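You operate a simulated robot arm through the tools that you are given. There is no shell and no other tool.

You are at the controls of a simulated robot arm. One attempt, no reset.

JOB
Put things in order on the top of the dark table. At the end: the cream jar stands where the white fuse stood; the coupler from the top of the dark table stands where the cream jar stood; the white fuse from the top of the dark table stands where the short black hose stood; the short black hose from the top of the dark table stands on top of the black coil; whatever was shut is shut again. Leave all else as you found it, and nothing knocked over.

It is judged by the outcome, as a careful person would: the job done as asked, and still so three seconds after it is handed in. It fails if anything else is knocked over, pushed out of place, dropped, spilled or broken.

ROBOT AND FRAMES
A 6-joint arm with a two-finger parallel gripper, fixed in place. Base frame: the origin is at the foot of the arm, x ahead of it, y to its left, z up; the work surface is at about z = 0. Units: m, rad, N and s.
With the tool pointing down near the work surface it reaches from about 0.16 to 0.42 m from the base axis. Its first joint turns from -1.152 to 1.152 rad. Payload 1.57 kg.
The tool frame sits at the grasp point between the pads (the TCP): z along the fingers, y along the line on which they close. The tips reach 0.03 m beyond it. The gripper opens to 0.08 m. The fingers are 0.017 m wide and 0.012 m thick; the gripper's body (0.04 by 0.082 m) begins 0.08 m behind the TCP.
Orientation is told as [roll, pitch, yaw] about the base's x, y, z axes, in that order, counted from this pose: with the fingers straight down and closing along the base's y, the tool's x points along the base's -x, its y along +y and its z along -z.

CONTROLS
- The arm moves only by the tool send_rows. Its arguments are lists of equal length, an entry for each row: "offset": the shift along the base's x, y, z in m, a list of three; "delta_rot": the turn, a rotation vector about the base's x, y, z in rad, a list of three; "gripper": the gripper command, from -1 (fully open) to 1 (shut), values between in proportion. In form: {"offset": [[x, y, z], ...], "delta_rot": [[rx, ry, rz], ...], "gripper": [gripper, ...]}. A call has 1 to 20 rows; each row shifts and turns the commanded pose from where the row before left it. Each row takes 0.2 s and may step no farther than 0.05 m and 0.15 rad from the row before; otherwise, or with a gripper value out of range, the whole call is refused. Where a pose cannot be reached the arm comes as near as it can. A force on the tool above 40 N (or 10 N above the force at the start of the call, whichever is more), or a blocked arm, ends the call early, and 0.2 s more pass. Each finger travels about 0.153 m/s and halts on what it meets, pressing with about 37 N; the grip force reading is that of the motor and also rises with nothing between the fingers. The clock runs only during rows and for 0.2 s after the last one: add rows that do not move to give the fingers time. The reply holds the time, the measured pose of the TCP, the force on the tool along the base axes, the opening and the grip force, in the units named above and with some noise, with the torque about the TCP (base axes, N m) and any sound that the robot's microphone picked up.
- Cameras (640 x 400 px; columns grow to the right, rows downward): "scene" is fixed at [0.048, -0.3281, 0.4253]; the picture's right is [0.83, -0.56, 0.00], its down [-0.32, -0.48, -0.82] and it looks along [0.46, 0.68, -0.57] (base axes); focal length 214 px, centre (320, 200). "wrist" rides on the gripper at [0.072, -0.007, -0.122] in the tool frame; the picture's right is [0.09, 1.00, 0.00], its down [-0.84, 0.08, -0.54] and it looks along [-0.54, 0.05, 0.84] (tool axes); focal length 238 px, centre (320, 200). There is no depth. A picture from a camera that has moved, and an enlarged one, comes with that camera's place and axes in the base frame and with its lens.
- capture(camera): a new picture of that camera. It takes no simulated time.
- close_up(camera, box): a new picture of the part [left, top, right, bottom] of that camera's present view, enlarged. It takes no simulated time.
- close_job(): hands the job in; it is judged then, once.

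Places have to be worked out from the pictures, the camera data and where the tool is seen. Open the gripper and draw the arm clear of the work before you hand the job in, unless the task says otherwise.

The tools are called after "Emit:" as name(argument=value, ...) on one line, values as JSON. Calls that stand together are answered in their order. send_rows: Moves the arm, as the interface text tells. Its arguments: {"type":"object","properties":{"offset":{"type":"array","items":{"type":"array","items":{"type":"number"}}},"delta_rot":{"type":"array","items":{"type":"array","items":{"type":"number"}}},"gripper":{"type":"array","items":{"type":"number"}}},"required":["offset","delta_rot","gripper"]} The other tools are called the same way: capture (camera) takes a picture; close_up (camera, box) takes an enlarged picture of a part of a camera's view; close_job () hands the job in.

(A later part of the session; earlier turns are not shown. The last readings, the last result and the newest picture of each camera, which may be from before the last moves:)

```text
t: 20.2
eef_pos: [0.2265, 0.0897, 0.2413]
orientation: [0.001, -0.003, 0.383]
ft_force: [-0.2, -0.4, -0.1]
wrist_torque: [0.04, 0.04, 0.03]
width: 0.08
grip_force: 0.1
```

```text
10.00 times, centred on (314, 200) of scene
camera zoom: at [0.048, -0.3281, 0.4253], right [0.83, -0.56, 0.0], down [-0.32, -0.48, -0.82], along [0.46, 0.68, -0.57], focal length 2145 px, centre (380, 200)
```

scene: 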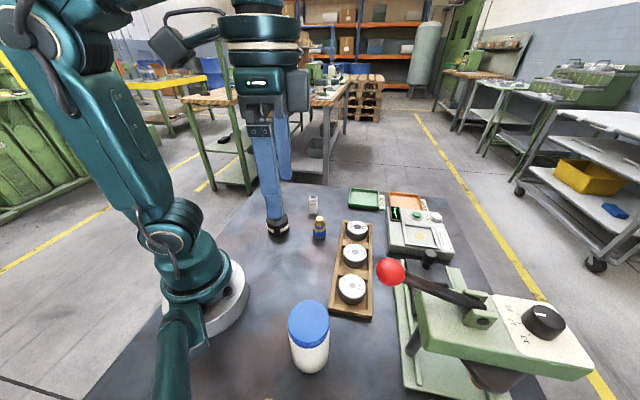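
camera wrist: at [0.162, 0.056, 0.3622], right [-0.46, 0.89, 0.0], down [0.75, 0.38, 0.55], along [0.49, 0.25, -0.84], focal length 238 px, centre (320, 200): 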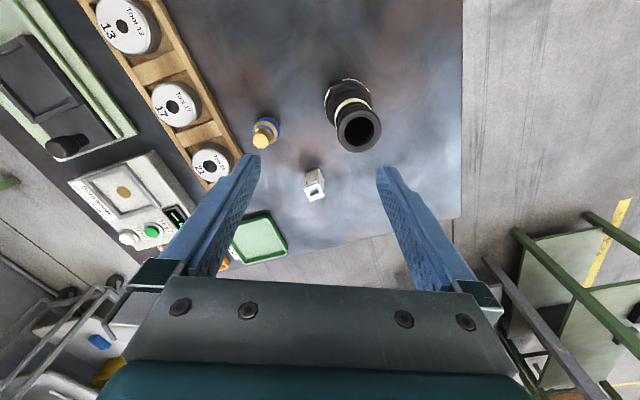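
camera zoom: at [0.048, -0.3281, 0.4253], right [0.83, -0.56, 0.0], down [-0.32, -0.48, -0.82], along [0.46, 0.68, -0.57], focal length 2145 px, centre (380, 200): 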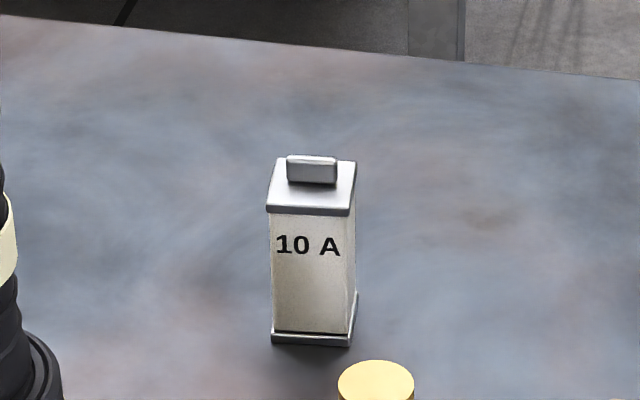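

Fuse: about 25 mm square, about 50 mm tall plus tab, centre ≈ (0.333, 0.1335), with edges at about 0.87 rad / -0.70 rad. I move over it with yaw 0.87 so the fingers close on flat faces.

Emit:
send_rows(offset=[[0.0213, 0.0088, -0.008], [0.0213, 0.0088, -0.008], [0.0213, 0.0088, -0.015], [0.0213, 0.0088, -0.025], [0.0213, 0.0088, -0.035], [0, 0, 0], [0, 0, 0]], delta_rot=[[0, 0, 0.0974], [0, 0, 0.0974], [0, 0, 0.0974], [0, 0, 0.0974], [0, 0, 0.0974], [0, 0, 0], [0, 0, 0]], gripper=[-1, -1, -1, -1, -1, -1, -1])

Emit:
capture(camera="wrist")

Emit:
close_up(camera="wrist", box=[240, 80, 400, 180])

Emit:
close_up(camera="scene", box=[250, 150, 378, 230])

```text
t: 21.8
eef_pos: [0.3314, 0.1344, 0.1472]
orientation: [0.0, -0.004, 0.869]
ft_force: [0.1, -0.4, 0.8]
wrist_torque: [-0.01, 0.02, -0.01]
width: 0.0799
grip_force: 0.0
```

```text
taken
camera wrist: at [0.2911, 0.0736, 0.2686], right [-0.82, 0.57, 0.0], down [0.48, 0.69, 0.55], along [0.31, 0.45, -0.84], focal length 238 px, centre (320, 200)
```

wrist: 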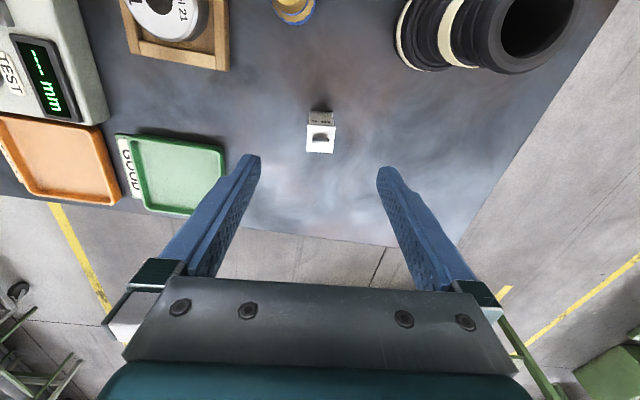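

```text
4.00 times, centred on (320, 130) of wrist
camera zoom: at [0.2911, 0.0736, 0.2686], right [-0.82, 0.57, 0.0], down [0.48, 0.69, 0.55], along [0.31, 0.45, -0.84], focal length 953 px, centre (320, 480)
```

zoom: 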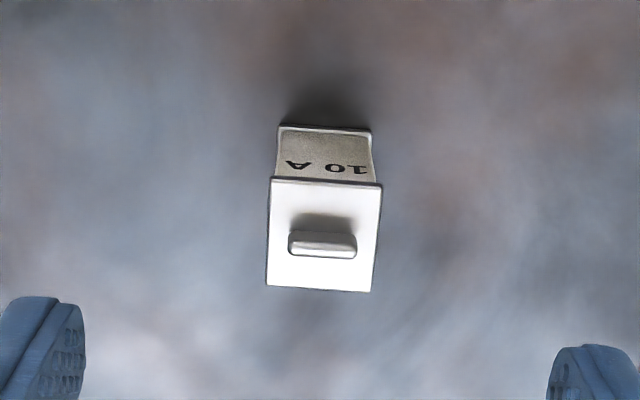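

```text
5.00 times, centred on (314, 190) of scene
camera zoom: at [0.048, -0.3281, 0.4253], right [0.83, -0.56, 0.0], down [-0.32, -0.48, -0.82], along [0.46, 0.68, -0.57], focal length 1072 px, centre (350, 250)
```

zoom: 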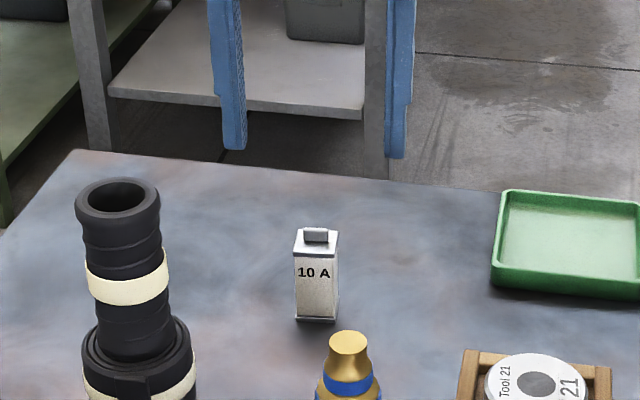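

Aligned within about 1.5 mm and about 1°. I descend with open fingers to TCP z≈0.038.

Emit:
send_rows(offset=[[0.001, -0.0008, -0.02], [0, 0, -0.025], [0, 0, -0.025], [0, 0, -0.025], [0, 0, -0.0135], [0, 0, 0], [0, 0, 0]], delta_rot=[[0, 0, 0], [0, 0, 0], [0, 0, 0], [0, 0, 0], [0, 0, 0], [0, 0, 0], [0, 0, 0]], gripper=[-1, -1, -1, -1, -1, -1, -1])

Emit:
capture(camera="wrist")

Emit:
close_up(camera="scene", box=[250, 160, 378, 240])

```text
t: 23.4
eef_pos: [0.3326, 0.1327, 0.038]
orientation: [0.0, -0.006, 0.868]
ft_force: [0.6, -0.2, -0.1]
wrist_torque: [-0.03, 0.01, 0.01]
width: 0.08
grip_force: 0.0
```

```text
taken
camera wrist: at [0.2922, 0.0727, 0.1602], right [-0.82, 0.57, 0.0], down [0.48, 0.69, 0.55], along [0.31, 0.45, -0.84], focal length 238 px, centre (320, 200)
```

wrist: 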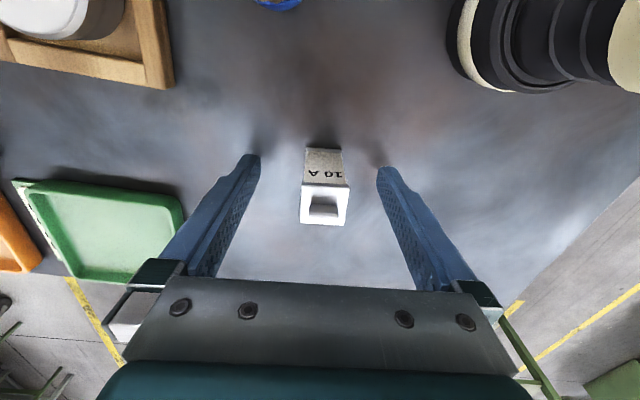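

```text
5.00 times, centred on (314, 200) of scene
camera zoom: at [0.048, -0.3281, 0.4253], right [0.83, -0.56, 0.0], down [-0.32, -0.48, -0.82], along [0.46, 0.68, -0.57], focal length 1072 px, centre (350, 200)
```

zoom: 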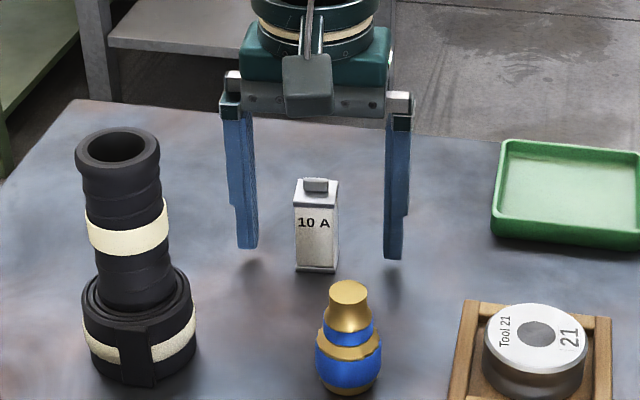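

The fuse is centred between the fingers. I close.

Emit:
send_rows(offset=[[0, 0, 0], [0, 0, 0], [0, 0, 0], [0, 0, 0]], delta_rot=[[0, 0, 0], [0, 0, 0], [0, 0, 0], [0, 0, 0]], gripper=[-0.2, 1, 1, 1])

Emit:
capture(camera="wrist")

Emit:
close_up(camera="scene", box=[250, 160, 378, 240])

```text
t: 24.4
eef_pos: [0.3339, 0.1328, 0.0389]
orientation: [-0.001, -0.005, 0.869]
ft_force: [0.3, 0.2, -0.2]
wrist_torque: [-0.02, 0.03, 0.0]
width: 0.025
grip_force: 36.8
```

```text
taken
camera wrist: at [0.2922, 0.0727, 0.1604], right [-0.82, 0.57, 0.0], down [0.48, 0.69, 0.55], along [0.31, 0.45, -0.84], focal length 238 px, centre (320, 200)
```

wrist: 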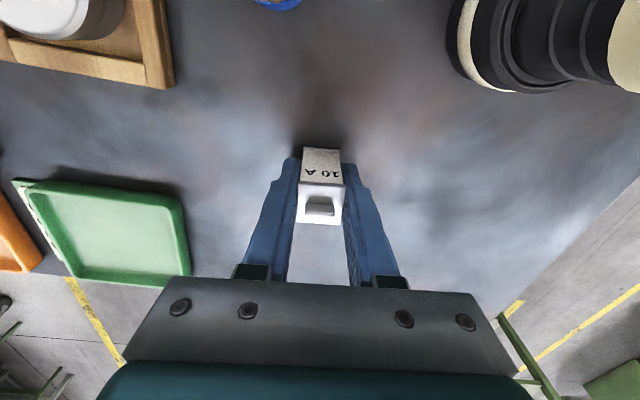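

```text
5.00 times, centred on (314, 200) of scene
camera zoom: at [0.048, -0.3281, 0.4253], right [0.83, -0.56, 0.0], down [-0.32, -0.48, -0.82], along [0.46, 0.68, -0.57], focal length 1072 px, centre (350, 200)
```

zoom: 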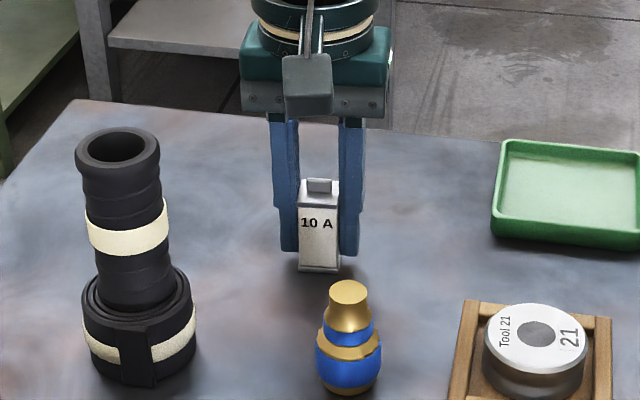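

Fuse gripped (0.025 wide); it shifted about 2.5 mm on closing, so its original centre was ≈ (0.331, 0.1342), which I record for the jar. I lift and carry it to the hose's old spot ≈ (0.2478, 0.2463).

Emit:
send_rows(offset=[[0, 0, 0.01], [0, 0, 0.025], [0, 0, 0.025], [0, 0, 0.025], [-0.0143, 0.0189, 0], [-0.0143, 0.0189, 0], [-0.0143, 0.0189, 0], [-0.0143, 0.0189, 0], [-0.0143, 0.0189, 0], [-0.0143, 0.019, 0], [0, 0, 0], [0, 0, -0.02], [0, 0, -0.02], [0, 0, -0.02], [0, 0, -0.015], [0, 0, 0], [0, 0, 0]], delta_rot=[[0, 0, 0], [0, 0, 0], [0, 0, 0], [0, 0, 0], [0, 0, 0], [0, 0, 0], [0, 0, 0], [0, 0, 0], [0, 0, 0], [0, 0, 0], [0, 0, 0], [0, 0, 0], [0, 0, 0], [0, 0, 0], [0, 0, 0], [0, 0, 0], [0, 0, 0]], gripper=[1, 1, 1, 1, 1, 1, 1, 1, 1, 1, 1, 1, 1, 1, 1, 1, 1])

Emit:
capture(camera="wrist")

Emit:
close_up(camera="scene", box=[220, 150, 348, 230])

```text
t: 28.0
eef_pos: [0.2486, 0.2456, 0.0494]
orientation: [-0.001, -0.005, 0.87]
ft_force: [-0.3, 1.0, -1.1]
wrist_torque: [0.04, -0.03, 0.0]
width: 0.0251
grip_force: 36.2
```

```text
taken
camera wrist: at [0.2078, 0.1849, 0.1708], right [-0.82, 0.57, 0.0], down [0.48, 0.69, 0.55], along [0.31, 0.45, -0.84], focal length 238 px, centre (320, 200)
```

wrist: 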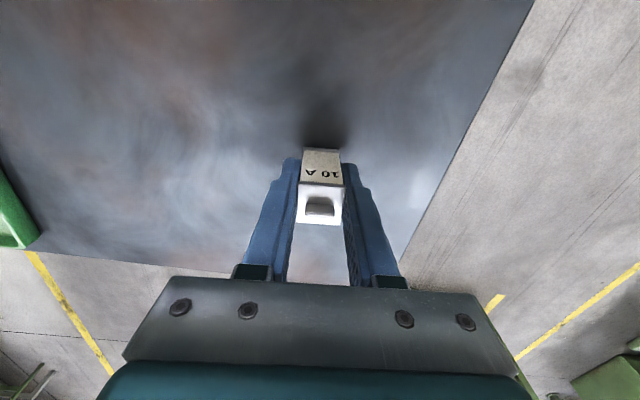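

```text
5.00 times, centred on (284, 190) of scene
camera zoom: at [0.048, -0.3281, 0.4253], right [0.83, -0.56, 0.0], down [-0.32, -0.48, -0.82], along [0.46, 0.68, -0.57], focal length 1072 px, centre (500, 250)
```

zoom: 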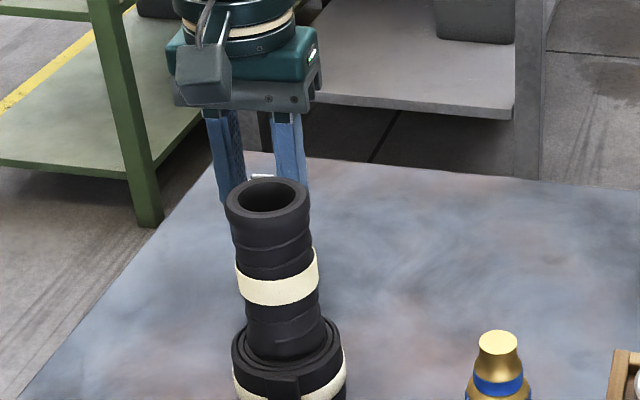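

Over the spot with the fuse bottom about 11 mm above the table (scene view is hidden by the hose). I lower slowly.

Emit:
send_rows(offset=[[0, 0, -0.004], [0, 0, -0.004], [0, 0, 0]], delta_rot=[[0, 0, 0], [0, 0, 0], [0, 0, 0]], gripper=[1, 1, 1])

```text
t: 28.8
eef_pos: [0.2476, 0.2463, 0.0411]
orientation: [-0.001, -0.003, 0.869]
ft_force: [-0.5, 0.2, -0.9]
wrist_torque: [-0.01, 0.04, -0.01]
width: 0.025
grip_force: 36.9
```

No contact yet; I continue in 0.7 mm steps.

Emit:
send_rows(offset=[[0, 0, -0.001], [0, 0, -0.0007], [0, 0, 0]], delta_rot=[[0, 0, 0], [0, 0, 0], [0, 0, 0]], gripper=[1, 1, 1])

```text
t: 29.6
eef_pos: [0.2486, 0.2456, 0.0397]
orientation: [0.0, -0.004, 0.87]
ft_force: [-0.5, 1.3, -0.8]
wrist_torque: [-0.03, 0.02, 0.0]
width: 0.0249
grip_force: 36.2
```

Emit:
send_rows(offset=[[0, 0, -0.0006], [0, 0, 0]], delta_rot=[[0, 0, 0], [0, 0, 0]], gripper=[1, 1])

```text
t: 30.2
eef_pos: [0.2488, 0.2468, 0.0392]
orientation: [0.0, -0.004, 0.869]
ft_force: [-0.2, -0.1, -1.1]
wrist_torque: [0.0, -0.02, 0.0]
width: 0.0249
grip_force: 36.5
```

Still no contact force (about -1 N is the fuse's weight and noise), so I step down another 0.6 mm.

Emit:
send_rows(offset=[[0, 0, -0.0006], [0, 0, 0]], delta_rot=[[0, 0, 0], [0, 0, 0]], gripper=[1, 1])

```text
t: 30.8
eef_pos: [0.2481, 0.2468, 0.0392]
orientation: [-0.001, -0.005, 0.869]
ft_force: [-0.2, -0.4, -0.4]
wrist_torque: [-0.02, 0.01, 0.0]
width: 0.025
grip_force: 36.5
```

The force has begun to drop, so contact is very near. One more half-millimetre step.

Emit:
send_rows(offset=[[0, 0, -0.0005], [0, 0, 0]], delta_rot=[[0, 0, 0], [0, 0, 0]], gripper=[1, 1])

Emit:
close_up(camera="wrist", box=[256, 120, 384, 200])

```text
t: 31.4
eef_pos: [0.2478, 0.2463, 0.0398]
orientation: [0.0, -0.005, 0.87]
ft_force: [-2.4, -6.3, 22.2]
wrist_torque: [-0.25, 0.16, 0.01]
width: 0.0249
grip_force: 36.4
```

```text
5.00 times, centred on (320, 160) of wrist
camera zoom: at [0.2068, 0.1863, 0.16], right [-0.82, 0.57, 0.0], down [0.48, 0.69, 0.55], along [0.31, 0.45, -0.84], focal length 1192 px, centre (320, 400)
```

zoom: 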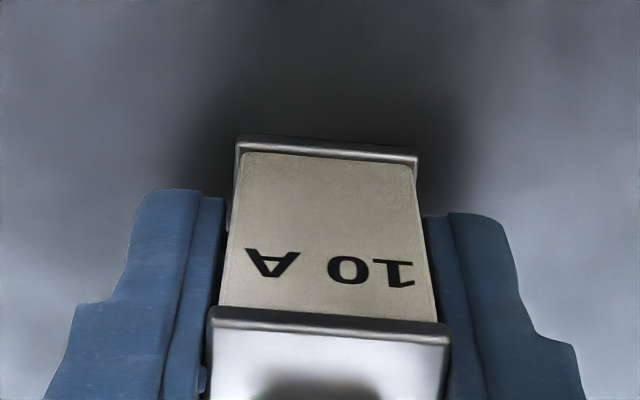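

Contact is made (22 N), so I ease up 0.4 mm and release gradually.

Emit:
send_rows(offset=[[0, 0, 0.0004], [0, 0, 0], [0, 0, 0], [0, 0, 0], [0, 0, 0], [0, 0, 0], [0, 0, 0]], delta_rot=[[0, 0, 0], [0, 0, 0], [0, 0, 0], [0, 0, 0], [0, 0, 0], [0, 0, 0], [0, 0, 0]], gripper=[1, 1, 0.3, 0.15, -0.2, -0.6, -1])

Emit:
capture(camera="wrist")

```text
t: 33.0
eef_pos: [0.2483, 0.2462, 0.0373]
orientation: [0.0, -0.004, 0.871]
ft_force: [0.6, 0.4, 0.3]
wrist_torque: [-0.03, -0.01, 0.0]
width: 0.0798
grip_force: 0.0
```

```text
taken
camera wrist: at [0.2067, 0.1863, 0.1599], right [-0.82, 0.57, 0.0], down [0.48, 0.69, 0.55], along [0.31, 0.45, -0.84], focal length 238 px, centre (320, 200)
```

wrist: 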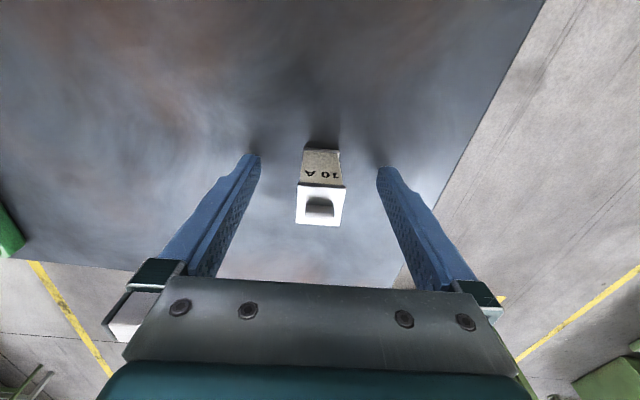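

The fuse stands upright at the hose's former place. I rise straight up and confirm from the scene camera.

Emit:
send_rows(offset=[[0, 0, 0.02], [0, 0, 0.035], [0, 0, 0.04], [0, 0, 0.04], [0, 0, 0.04], [0, 0, 0.04], [0, 0, 0.025], [0, 0, 0]], delta_rot=[[0, 0, 0], [0, 0, 0], [0, 0, 0], [0, 0, 0], [0, 0, 0], [0, 0, 0], [0, 0, 0], [0, 0, 0]], gripper=[-1, -1, -1, -1, -1, -1, -1, -1])

Emit:
capture(camera="wrist")

Emit:
close_up(camera="scene", box=[220, 160, 380, 260])

```text
t: 34.8
eef_pos: [0.2376, 0.2326, 0.2529]
orientation: [0.0, -0.005, 0.87]
ft_force: [-0.1, 0.7, -0.6]
wrist_torque: [-0.01, -0.02, 0.0]
width: 0.0797
grip_force: 0.0
out of reach, approached as far as the arm can: row 6, 7
```

```text
taken
camera wrist: at [0.1956, 0.1731, 0.3747], right [-0.82, 0.57, 0.0], down [0.48, 0.69, 0.55], along [0.31, 0.45, -0.84], focal length 238 px, centre (320, 200)
```

wrist: 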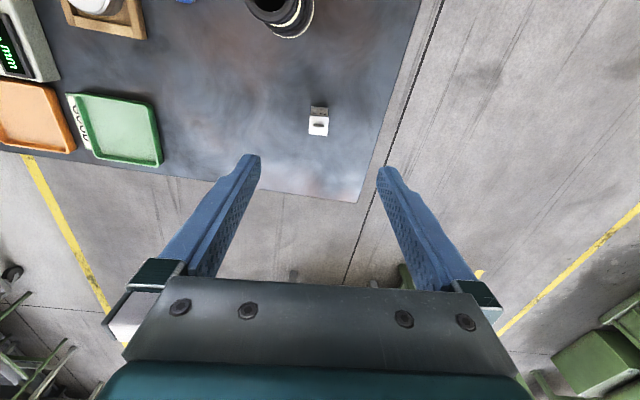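

```text
4.00 times, centred on (300, 210) of scene
camera zoom: at [0.048, -0.3282, 0.4253], right [0.83, -0.56, 0.0], down [-0.32, -0.48, -0.82], along [0.46, 0.68, -0.57], focal length 858 px, centre (400, 160)
```

zoom: 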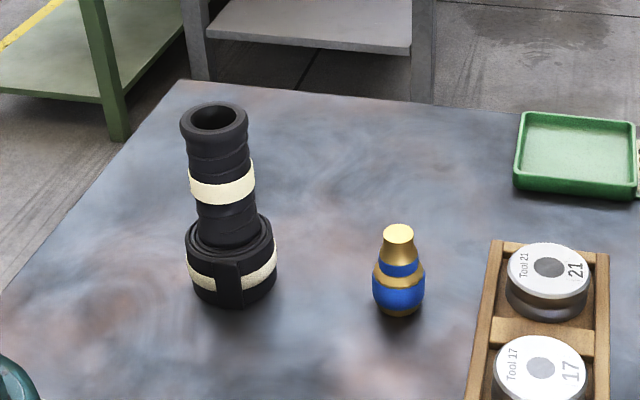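

Fuse and hose stand fine. The arm hit its high-reach limit a bit, so I first swing inward to azimuth ~0 and re-read the pose.

Emit:
send_rows(offset=[[0.002, -0.04, 0], [0.002, -0.04, 0], [0.002, -0.04, 0], [-0.005, -0.0375, 0], [-0.005, -0.0375, 0], [-0.005, -0.0375, 0], [0, 0, 0]], delta_rot=[[0, 0, -0.134], [0, 0, -0.134], [0, 0, -0.134], [0, 0, -0.134], [0, 0, -0.134], [0, 0, -0.134], [0, 0, 0]], gripper=[-1, -1, -1, -1, -1, -1, -1])

```text
t: 36.4
eef_pos: [0.2271, 0.0013, 0.2546]
orientation: [-0.001, -0.003, 0.064]
ft_force: [0.1, 0.2, -0.1]
wrist_torque: [-0.04, 0.03, -0.02]
width: 0.0802
grip_force: 0.0
```

Pose re-synced at (0.227, 0.001, 0.255). I continue the arc at this height to hover over the jar, staying inside the lever ball.

Emit:
send_rows(offset=[[-0.0015, -0.0298, 0], [-0.0051, -0.0295, 0], [-0.009, -0.0285, 0], [-0.0125, -0.027, 0], [-0.016, -0.025, 0], [-0.0195, -0.0225, 0], [-0.0205, -0.0185, 0], [-0.0218, -0.0125, 0], [0, 0, 0], [0, 0, 0]], delta_rot=[[0, 0, -0.134], [0, 0, -0.134], [0, 0, -0.134], [0, 0, -0.134], [0, 0, -0.134], [0, 0, -0.134], [0, 0, -0.134], [0, 0, -0.134], [0, 0, 0], [0, 0, 0]], gripper=[-1, -1, -1, -1, -1, -1, -1, -1, -1, -1])

Emit:
capture(camera="wrist")

Emit:
close_up(camera="wrist", box=[240, 40, 400, 140])

Emit:
capture(camera="scene")

```text
t: 38.6
eef_pos: [0.1224, -0.195, 0.2514]
orientation: [-0.001, -0.005, -1.009]
ft_force: [-0.4, 0.9, -0.6]
wrist_torque: [-0.07, 0.02, 0.04]
width: 0.08
grip_force: 0.0
```

```text
taken
camera wrist: at [0.0787, -0.1356, 0.3737], right [0.79, 0.61, 0.0], down [0.51, -0.66, 0.55], along [0.33, -0.43, -0.84], focal length 238 px, centre (320, 200)
```

wrist: 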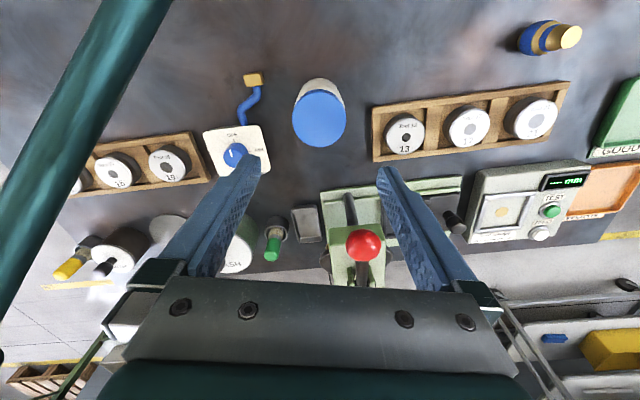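

```text
4.00 times, centred on (320, 90) of wrist
camera zoom: at [0.0787, -0.1356, 0.3737], right [0.79, 0.61, 0.0], down [0.51, -0.66, 0.55], along [0.33, -0.43, -0.84], focal length 953 px, centre (320, 640)
```

zoom: 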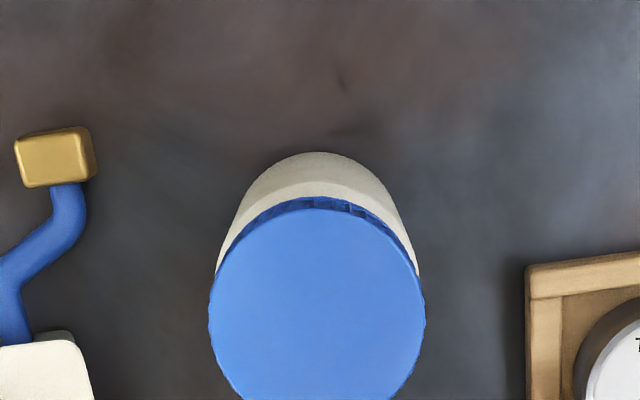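

```text
taken
```

scene: 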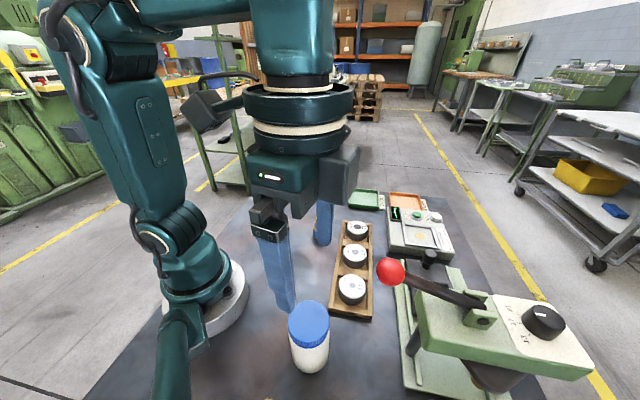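

Let me zoom on the whole lid, and on the yellow object to the left to be sure what it is.

Emit:
close_up(camera="wrist", box=[264, 70, 376, 160])

Emit:
close_up(camera="wrist", box=[40, 110, 300, 290])

```text
4.44 times, centred on (320, 115) of wrist
camera zoom: at [0.0787, -0.1356, 0.3737], right [0.79, 0.61, 0.0], down [0.51, -0.66, 0.55], along [0.33, -0.43, -0.84], focal length 1059 px, centre (320, 578)
```

zoom: 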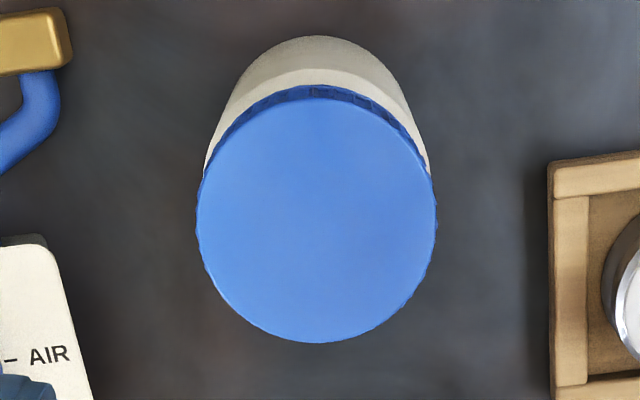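

```text
2.22 times, centred on (170, 200) of wrist
camera zoom: at [0.0787, -0.1356, 0.3737], right [0.79, 0.61, 0.0], down [0.51, -0.66, 0.55], along [0.33, -0.43, -0.84], focal length 530 px, centre (653, 200)
```

zoom: 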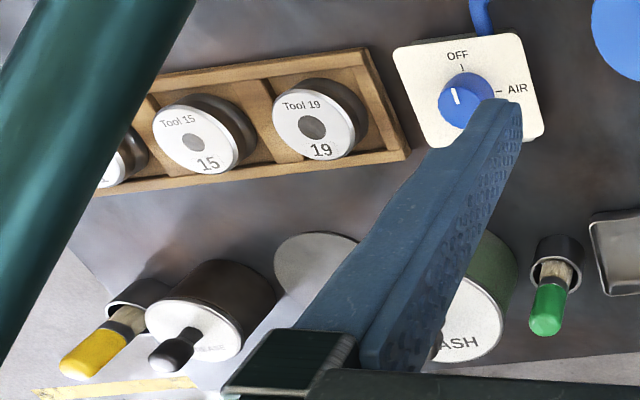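

Those are brushes in cups—irrelevant. Jar lid Ø≈0.061, centre ≈ (0.1205, -0.1905); I correct the TCP by about (-2.4, +1.9) mm and descend to just above the lid for a check.

Emit:
send_rows(offset=[[-0.0024, 0.0019, -0.02], [0, 0, -0.03], [0, 0, -0.03], [0, 0, -0.016], [0, 0, 0], [0, 0, 0]], delta_rot=[[0, 0, 0], [0, 0, 0], [0, 0, 0], [0, 0, 0], [0, 0, 0], [0, 0, 0]], gripper=[-1, -1, -1, -1, -1, -1])

Emit:
capture(camera="wrist")

Emit:
capture(camera="scene")

```text
t: 40.0
eef_pos: [0.1196, -0.1907, 0.1552]
orientation: [0.001, -0.006, -1.008]
ft_force: [-0.2, 0.1, -0.6]
wrist_torque: [0.03, 0.0, 0.01]
width: 0.0802
grip_force: 0.0
```

```text
taken
camera wrist: at [0.0749, -0.1332, 0.2776], right [0.79, 0.61, 0.0], down [0.51, -0.66, 0.55], along [0.33, -0.43, -0.84], focal length 238 px, centre (320, 200)
```

wrist: 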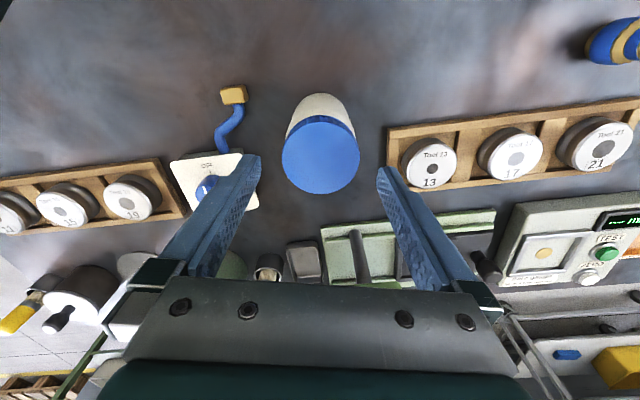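

```text
taken
```

scene: 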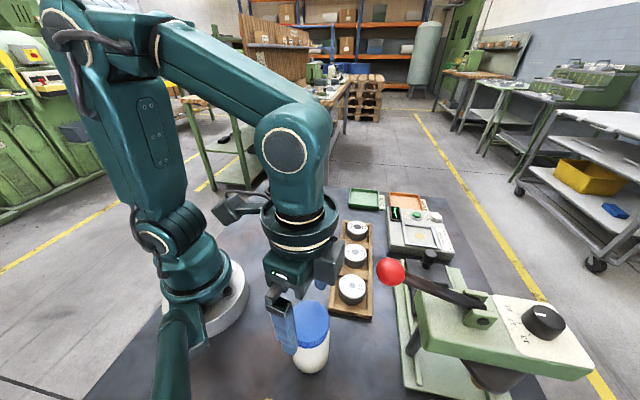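

The lid is centred between the fingertips. I descend around the jar to TCP z≈0.055.

Emit:
send_rows(offset=[[0, 0, -0.02], [0, 0, -0.02], [0, 0, -0.02], [0, 0, -0.02], [0, 0, -0.02], [0, 0, 0], [0, 0, 0]], delta_rot=[[0, 0, 0], [0, 0, 0], [0, 0, 0], [0, 0, 0], [0, 0, 0], [0, 0, 0], [0, 0, 0]], gripper=[-1, -1, -1, -1, -1, -1, -1])

Emit:
capture(camera="wrist")

Emit:
close_up(camera="scene", box=[200, 250, 440, 400])

```text
t: 41.6
eef_pos: [0.1188, -0.1907, 0.0571]
orientation: [-0.001, -0.005, -1.008]
ft_force: [-0.3, 0.5, 0.1]
wrist_torque: [-0.01, 0.04, -0.02]
width: 0.0801
grip_force: 0.1
```

```text
taken
camera wrist: at [0.0741, -0.1339, 0.1788], right [0.79, 0.61, 0.0], down [0.51, -0.66, 0.55], along [0.33, -0.43, -0.84], focal length 238 px, centre (320, 200)
```

wrist: 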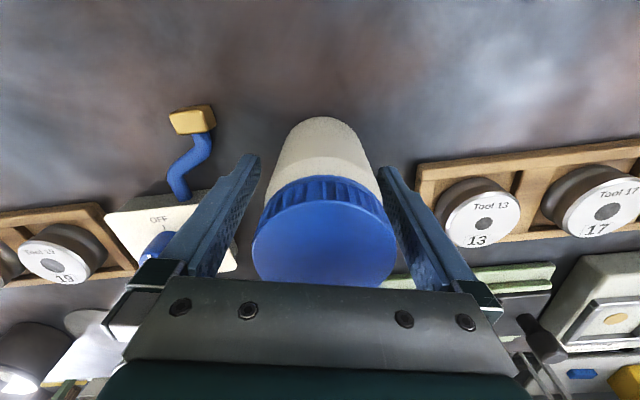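

```text
2.67 times, centred on (320, 325) of scene
camera zoom: at [0.048, -0.3281, 0.4253], right [0.83, -0.56, 0.0], down [-0.32, -0.48, -0.82], along [0.46, 0.68, -0.57], focal length 572 px, centre (320, -133)
```

zoom: 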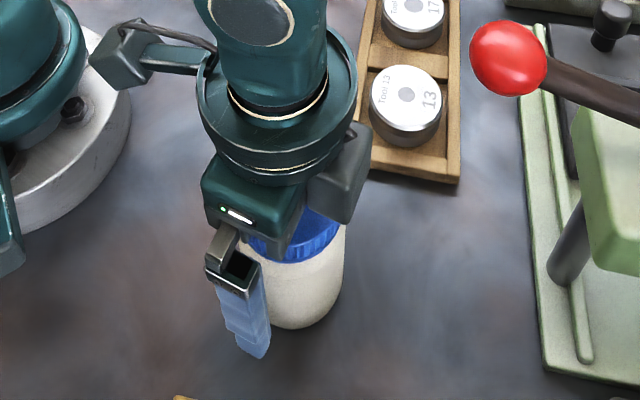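

The jar sits about 2 mm to the picture's right of centre, so I shift by that and then close gently.

Emit:
send_rows(offset=[[0.0014, 0.001, 0], [0, 0, 0], [0, 0, 0], [0, 0, 0], [0, 0, 0], [0, 0, 0]], delta_rot=[[0, 0, 0], [0, 0, 0], [0, 0, 0], [0, 0, 0], [0, 0, 0], [0, 0, 0]], gripper=[-1, -1, -0.7, 1, 1, 1])

Emit:
capture(camera="wrist")

Emit:
close_up(camera="scene", box=[200, 250, 440, 400])

```text
t: 43.0
eef_pos: [0.1205, -0.1904, 0.0582]
orientation: [0.0, -0.005, -1.006]
ft_force: [0.0, 1.0, -0.4]
wrist_torque: [0.02, -0.06, -0.01]
width: 0.0599
grip_force: 36.9
```

```text
taken
camera wrist: at [0.0757, -0.1332, 0.1789], right [0.79, 0.61, 0.0], down [0.51, -0.66, 0.55], along [0.33, -0.43, -0.84], focal length 238 px, centre (320, 200)
```

wrist: 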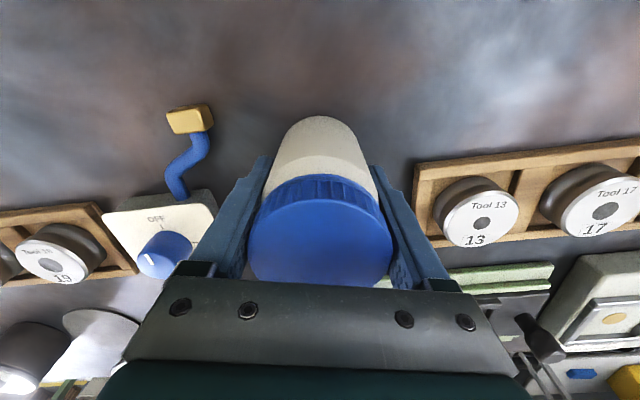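

```text
2.67 times, centred on (320, 325) of scene
camera zoom: at [0.048, -0.3281, 0.4253], right [0.83, -0.56, 0.0], down [-0.32, -0.48, -0.82], along [0.46, 0.68, -0.57], focal length 572 px, centre (320, -133)
```

zoom: 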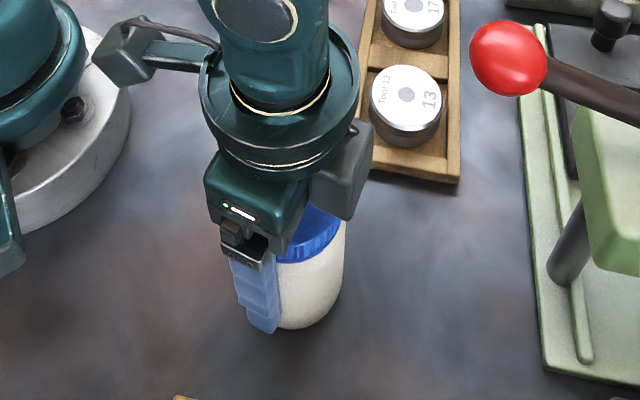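

Jar gripped (width 0.060) without displacement; its spot is (0.120, -0.1905). I lift straight up and check the hold.

Emit:
send_rows(offset=[[0, 0, 0.005], [0, 0, 0.015], [0, 0, 0.025], [0, 0, 0.03], [0, 0, 0.03], [0, 0, 0], [0, 0, 0]], delta_rot=[[0, 0, 0], [0, 0, 0], [0, 0, 0], [0, 0, 0], [0, 0, 0], [0, 0, 0], [0, 0, 0]], gripper=[1, 1, 1, 1, 1, 1, 1])

Emit:
capture(camera="wrist")

Emit:
capture(camera="scene")

```text
t: 44.6
eef_pos: [0.1204, -0.1922, 0.1607]
orientation: [0.0, -0.006, -1.008]
ft_force: [0.7, 0.3, -4.1]
wrist_torque: [-0.03, -0.02, -0.02]
width: 0.0597
grip_force: 37.0
```

```text
taken
camera wrist: at [0.0766, -0.1353, 0.2827], right [0.79, 0.61, 0.0], down [0.51, -0.66, 0.55], along [0.33, -0.43, -0.84], focal length 238 px, centre (320, 200)
```

wrist: 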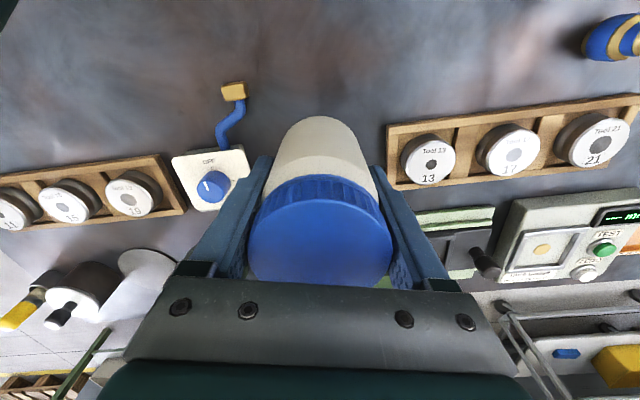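

```text
taken
```

scene: 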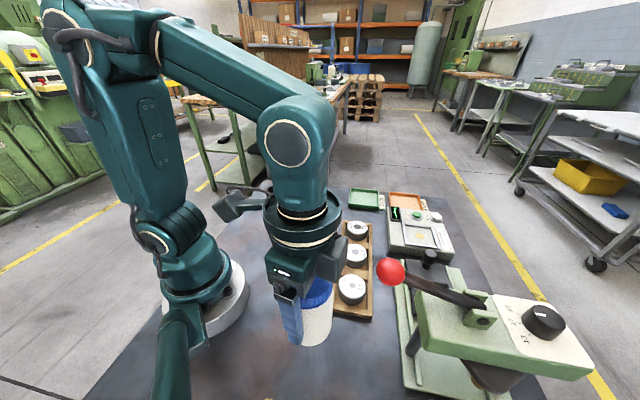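

Jar held securely (~0.4 kg). I carry it along an arc inside the lever ball, over the die tray at height, and out to the fuse's old spot.

Emit:
send_rows(offset=[[0.0209, 0.0204, 0.005], [0.0196, 0.0211, 0.005], [0.0197, 0.021, 0], [0.0223, 0.0208, 0], [0.0263, 0.0219, 0], [0.0258, 0.0266, 0], [0.0235, 0.0317, 0], [0.0213, 0.034, 0], [0.0174, 0.0355, 0], [0.0125, 0.0323, 0], [0.0035, 0.033, 0], [-0.0024, 0.0273, 0], [0, 0, 0], [0, 0, 0]], delta_rot=[[0, 0, 0.1161], [0, 0, 0.1161], [0, 0, 0.1161], [0, 0, 0.1161], [0, 0, 0.1161], [0, 0, 0.1161], [0, 0, 0.1161], [0, 0, 0.1161], [0, 0, 0.1161], [0, 0, 0.1161], [0, 0, 0.1161], [0, 0, 0.1161], [0, 0, 0], [0, 0, 0]], gripper=[1, 1, 1, 1, 1, 1, 1, 1, 1, 1, 1, 1, 1, 1])

Emit:
capture(camera="wrist")

Emit:
capture(camera="scene")

```text
t: 47.6
eef_pos: [0.3303, 0.1369, 0.1717]
orientation: [0.0, -0.003, 0.386]
ft_force: [-0.6, -0.5, -2.9]
wrist_torque: [-0.02, 0.02, 0.01]
width: 0.06
grip_force: 36.5
```

```text
taken
camera wrist: at [0.2664, 0.1026, 0.2936], right [-0.46, 0.89, 0.0], down [0.74, 0.39, 0.55], along [0.48, 0.25, -0.84], focal length 238 px, centre (320, 200)
```

wrist: 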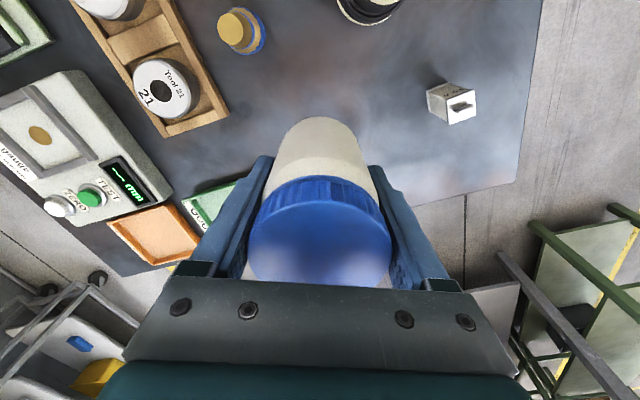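

```text
taken
```

scene: 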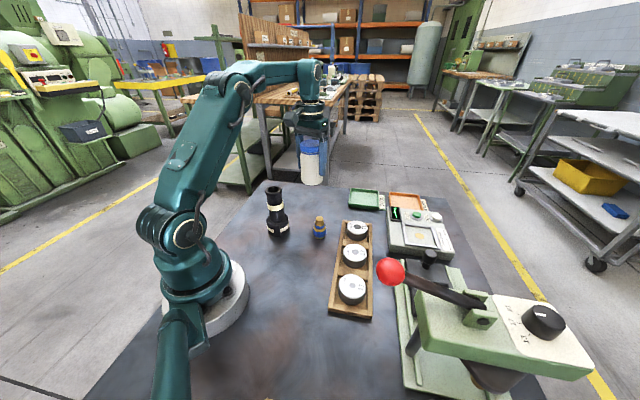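

Over the target (true TCP ≈ (0.3305, 0.136)); I correct by (+0.5, -2.5) mm and lower most of the way.

Emit:
send_rows(offset=[[0.0005, -0.0025, -0.01], [0, 0, -0.02], [0, 0, -0.025], [0, 0, -0.025], [0, 0, -0.02], [0, 0, 0], [0, 0, 0]], delta_rot=[[0, 0, 0], [0, 0, 0], [0, 0, 0], [0, 0, 0], [0, 0, 0], [0, 0, 0], [0, 0, 0]], gripper=[1, 1, 1, 1, 1, 1, 1])

Emit:
close_up(camera="scene", box=[240, 140, 400, 240])

Emit:
capture(camera="wrist")

```text
t: 49.2
eef_pos: [0.3303, 0.132, 0.0687]
orientation: [-0.002, -0.002, 0.385]
ft_force: [-0.5, -0.5, -3.9]
wrist_torque: [-0.01, 0.02, 0.03]
width: 0.06
grip_force: 36.5
```

```text
4.00 times, centred on (320, 190) of scene
camera zoom: at [0.048, -0.3281, 0.4253], right [0.83, -0.56, 0.0], down [-0.32, -0.48, -0.82], along [0.46, 0.68, -0.57], focal length 858 px, centre (320, 240)
```

zoom: 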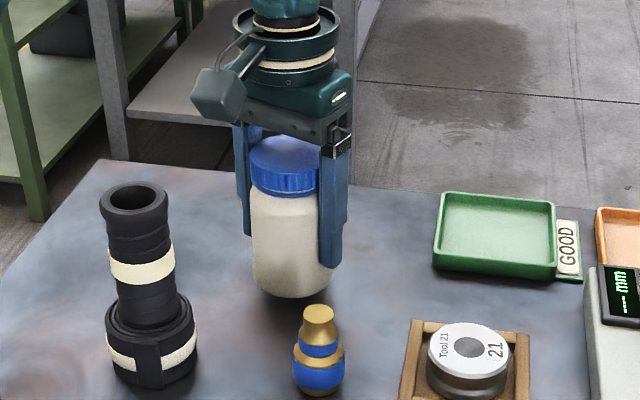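

```text
taken
camera wrist: at [0.2658, 0.0988, 0.192], right [-0.46, 0.89, 0.0], down [0.74, 0.39, 0.55], along [0.48, 0.25, -0.84], focal length 238 px, centre (320, 200)
```

wrist: 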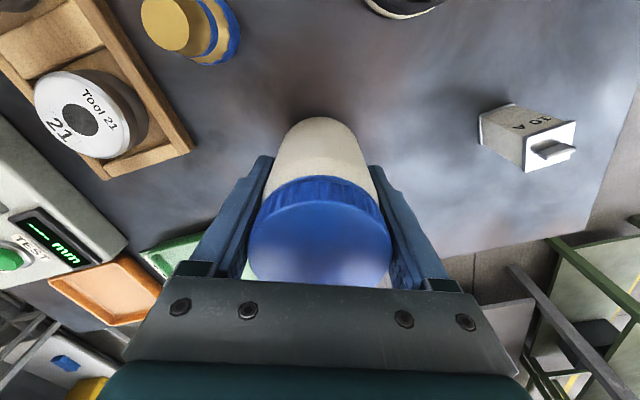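

Position is good to ~1 mm. I lower another 8 mm with a tiny correction, watching the force.

Emit:
send_rows(offset=[[0.0008, 0.0008, -0.004], [0, 0, -0.004], [0, 0, 0]], delta_rot=[[0, 0, 0], [0, 0, 0], [0, 0, 0]], gripper=[1, 1, 1])

```text
t: 50.0
eef_pos: [0.3321, 0.1326, 0.0633]
orientation: [0.001, -0.003, 0.385]
ft_force: [0.2, 0.5, -3.4]
wrist_torque: [0.03, -0.01, 0.04]
width: 0.06
grip_force: 36.8
```

Still hanging freely (-3.4 N). I step down 2 mm more.

Emit:
send_rows(offset=[[0, 0, -0.001], [0, 0, -0.001], [0, 0, 0]], delta_rot=[[0, 0, 0], [0, 0, 0], [0, 0, 0]], gripper=[1, 1, 1])

```text
t: 50.8
eef_pos: [0.3314, 0.1341, 0.061]
orientation: [-0.001, -0.003, 0.386]
ft_force: [0.3, -0.2, -4.0]
wrist_torque: [0.0, 0.01, 0.02]
width: 0.0599
grip_force: 37.2
```

Still free with the TCP at about 0.060; I lower another 1.6 mm in 0.8 mm rows.

Emit:
send_rows(offset=[[0, 0, -0.0008], [0, 0, -0.0008], [0, 0, 0]], delta_rot=[[0, 0, 0], [0, 0, 0], [0, 0, 0]], gripper=[1, 1, 1])

```text
t: 51.6
eef_pos: [0.3317, 0.1341, 0.0584]
orientation: [0.0, -0.006, 0.387]
ft_force: [0.9, -0.1, -3.9]
wrist_torque: [-0.02, -0.03, -0.01]
width: 0.0598
grip_force: 37.1
```

No contact yet; I take 0.6 mm steps from here.

Emit:
send_rows(offset=[[0, 0, -0.0006], [0, 0, 0]], delta_rot=[[0, 0, 0], [0, 0, 0]], gripper=[1, 1])

```text
t: 52.2
eef_pos: [0.3322, 0.133, 0.0591]
orientation: [0.0, -0.004, 0.386]
ft_force: [0.0, 0.0, -3.8]
wrist_torque: [0.01, 0.0, -0.01]
width: 0.0597
grip_force: 37.2
```

Still free; another 0.6 mm.

Emit:
send_rows(offset=[[0, 0, -0.0006], [0, 0, 0]], delta_rot=[[0, 0, 0], [0, 0, 0]], gripper=[1, 1])

```text
t: 52.8
eef_pos: [0.3319, 0.1338, 0.0596]
orientation: [0.0, -0.005, 0.385]
ft_force: [0.2, -0.3, -3.7]
wrist_torque: [-0.02, -0.02, 0.0]
width: 0.0597
grip_force: 36.8
```

By my command tally there are about 2 mm left, so I go down 1 mm more.

Emit:
send_rows(offset=[[0, 0, -0.001], [0, 0, 0]], delta_rot=[[0, 0, 0], [0, 0, 0]], gripper=[1, 1])

```text
t: 53.4
eef_pos: [0.3308, 0.1338, 0.0578]
orientation: [0.0, -0.005, 0.387]
ft_force: [-0.3, -0.3, -4.1]
wrist_torque: [-0.03, -0.02, -0.02]
width: 0.0597
grip_force: 36.6
```

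Still hanging; I continue with 0.5 mm steps.

Emit:
send_rows(offset=[[0, 0, -0.0005], [0, 0, 0]], delta_rot=[[0, 0, 0], [0, 0, 0]], gripper=[1, 1])

```text
t: 54.0
eef_pos: [0.3328, 0.1328, 0.0581]
orientation: [-0.002, -0.006, 0.386]
ft_force: [-1.1, -1.1, 1.4]
wrist_torque: [-0.14, 0.05, -0.03]
width: 0.0598
grip_force: 37.1
```

Light contact (+5 N support). I release gradually now.

Emit:
send_rows(offset=[[0, 0, 0], [0, 0, 0], [0, 0, 0], [0, 0, 0], [0, 0, 0]], delta_rot=[[0, 0, 0], [0, 0, 0], [0, 0, 0], [0, 0, 0], [0, 0, 0]], gripper=[-0.55, -0.65, -0.8, -1, -1])

Emit:
capture(camera="wrist")

Emit:
close_up(camera="scene", box=[240, 140, 400, 240])

```text
t: 55.2
eef_pos: [0.3328, 0.1345, 0.0573]
orientation: [0.0, -0.004, 0.385]
ft_force: [0.0, 0.0, -0.3]
wrist_torque: [0.03, 0.0, 0.06]
width: 0.0799
grip_force: 0.0
```

```text
taken
camera wrist: at [0.2678, 0.1002, 0.1787], right [-0.46, 0.89, 0.0], down [0.74, 0.39, 0.55], along [0.48, 0.25, -0.84], focal length 238 px, centre (320, 200)
```

wrist: 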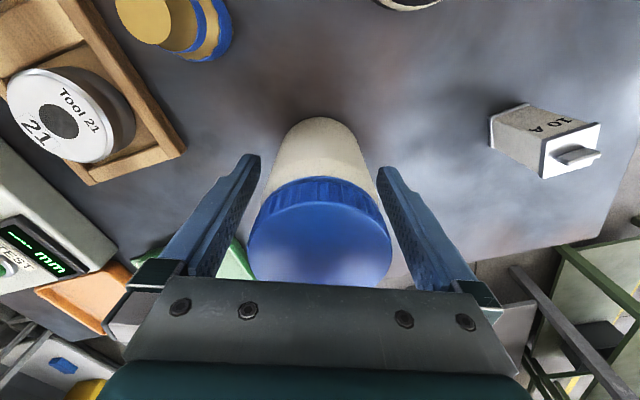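

```text
4.00 times, centred on (320, 190) of scene
camera zoom: at [0.048, -0.3281, 0.4253], right [0.83, -0.56, 0.0], down [-0.32, -0.48, -0.82], along [0.46, 0.68, -0.57], focal length 858 px, centre (320, 240)
```

zoom: 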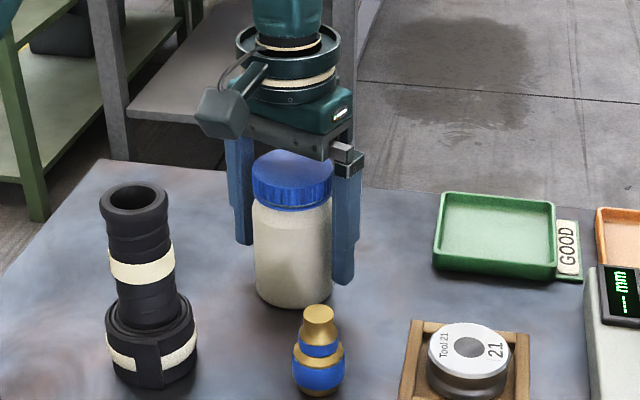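

The jar stands upright in the fuse's old place. I rise clear and then back off inward to view the coupler.

Emit:
send_rows(offset=[[0, 0, 0.015], [0, 0, 0.03], [0, 0, 0.035], [0, 0, 0.035], [0, 0, 0.025], [0, 0, 0], [-0.022, -0.019, 0.005], [-0.022, -0.019, 0.005], [-0.022, -0.019, 0.005], [-0.022, -0.019, 0.005], [-0.022, -0.019, 0.005], [-0.012, -0.019, 0.005], [0, 0, 0], [0, 0, 0]], delta_rot=[[0, 0, 0], [0, 0, 0], [0, 0, 0], [0, 0, 0], [0, 0, 0], [0, 0, 0], [0, 0, -0.045], [0, 0, -0.045], [0, 0, -0.045], [0, 0, -0.045], [0, 0, -0.045], [0, 0, -0.045], [0, 0, 0], [0, 0, 0]], gripper=[-1, -1, -1, -1, -1, -1, -1, -1, -1, -1, -1, -1, -1, -1])

Emit:
capture(camera="wrist")

Emit:
close_up(camera="wrist", box=[256, 90, 384, 170])

Emit:
close_up(camera="scene", box=[240, 160, 400, 260])

```text
t: 58.2
eef_pos: [0.2102, 0.0201, 0.2272]
orientation: [-0.001, -0.005, 0.114]
ft_force: [0.4, -0.1, 0.0]
wrist_torque: [0.0, 0.0, 0.02]
width: 0.0801
grip_force: 0.0
```

```text
taken
camera wrist: at [0.1393, 0.0046, 0.3498], right [-0.21, 0.98, 0.0], down [0.82, 0.17, 0.55], along [0.53, 0.11, -0.84], focal length 238 px, centre (320, 200)
```

wrist: 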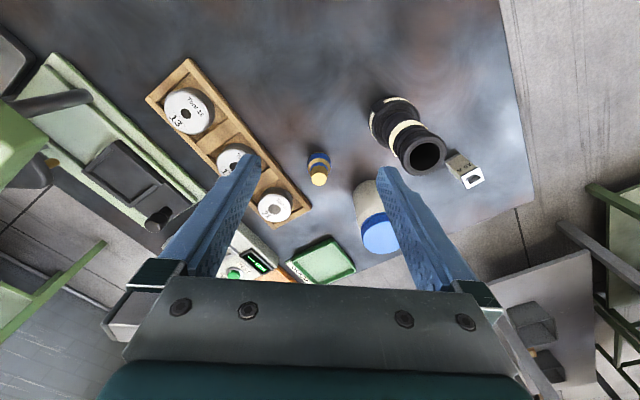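

```text
5.00 times, centred on (320, 130) of wrist
camera zoom: at [0.1393, 0.0046, 0.3498], right [-0.21, 0.98, 0.0], down [0.82, 0.17, 0.55], along [0.53, 0.11, -0.84], focal length 1192 px, centre (320, 550)
```

zoom: 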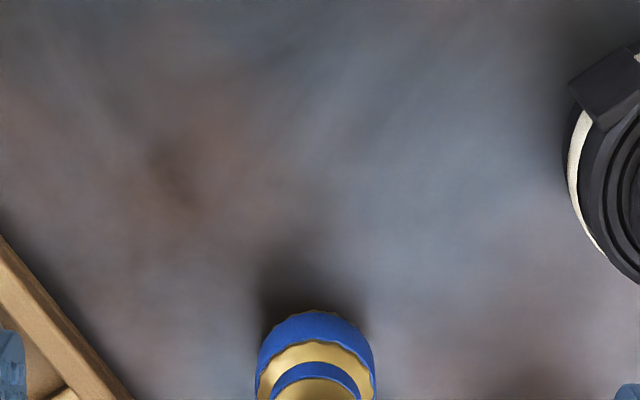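

```text
4.00 times, centred on (320, 210) of scene
camera zoom: at [0.048, -0.3282, 0.4253], right [0.83, -0.56, 0.0], down [-0.32, -0.48, -0.82], along [0.46, 0.68, -0.57], focal length 858 px, centre (320, 160)
```

zoom: 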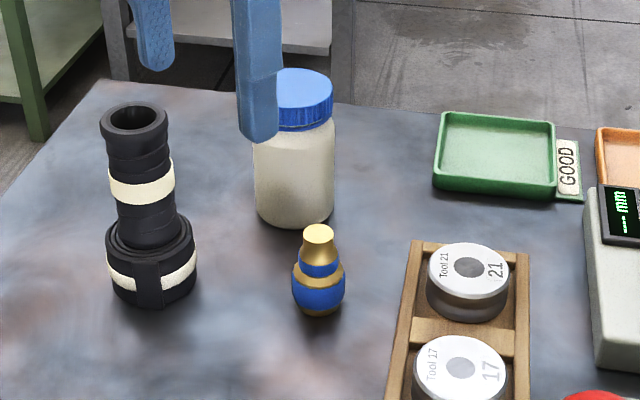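

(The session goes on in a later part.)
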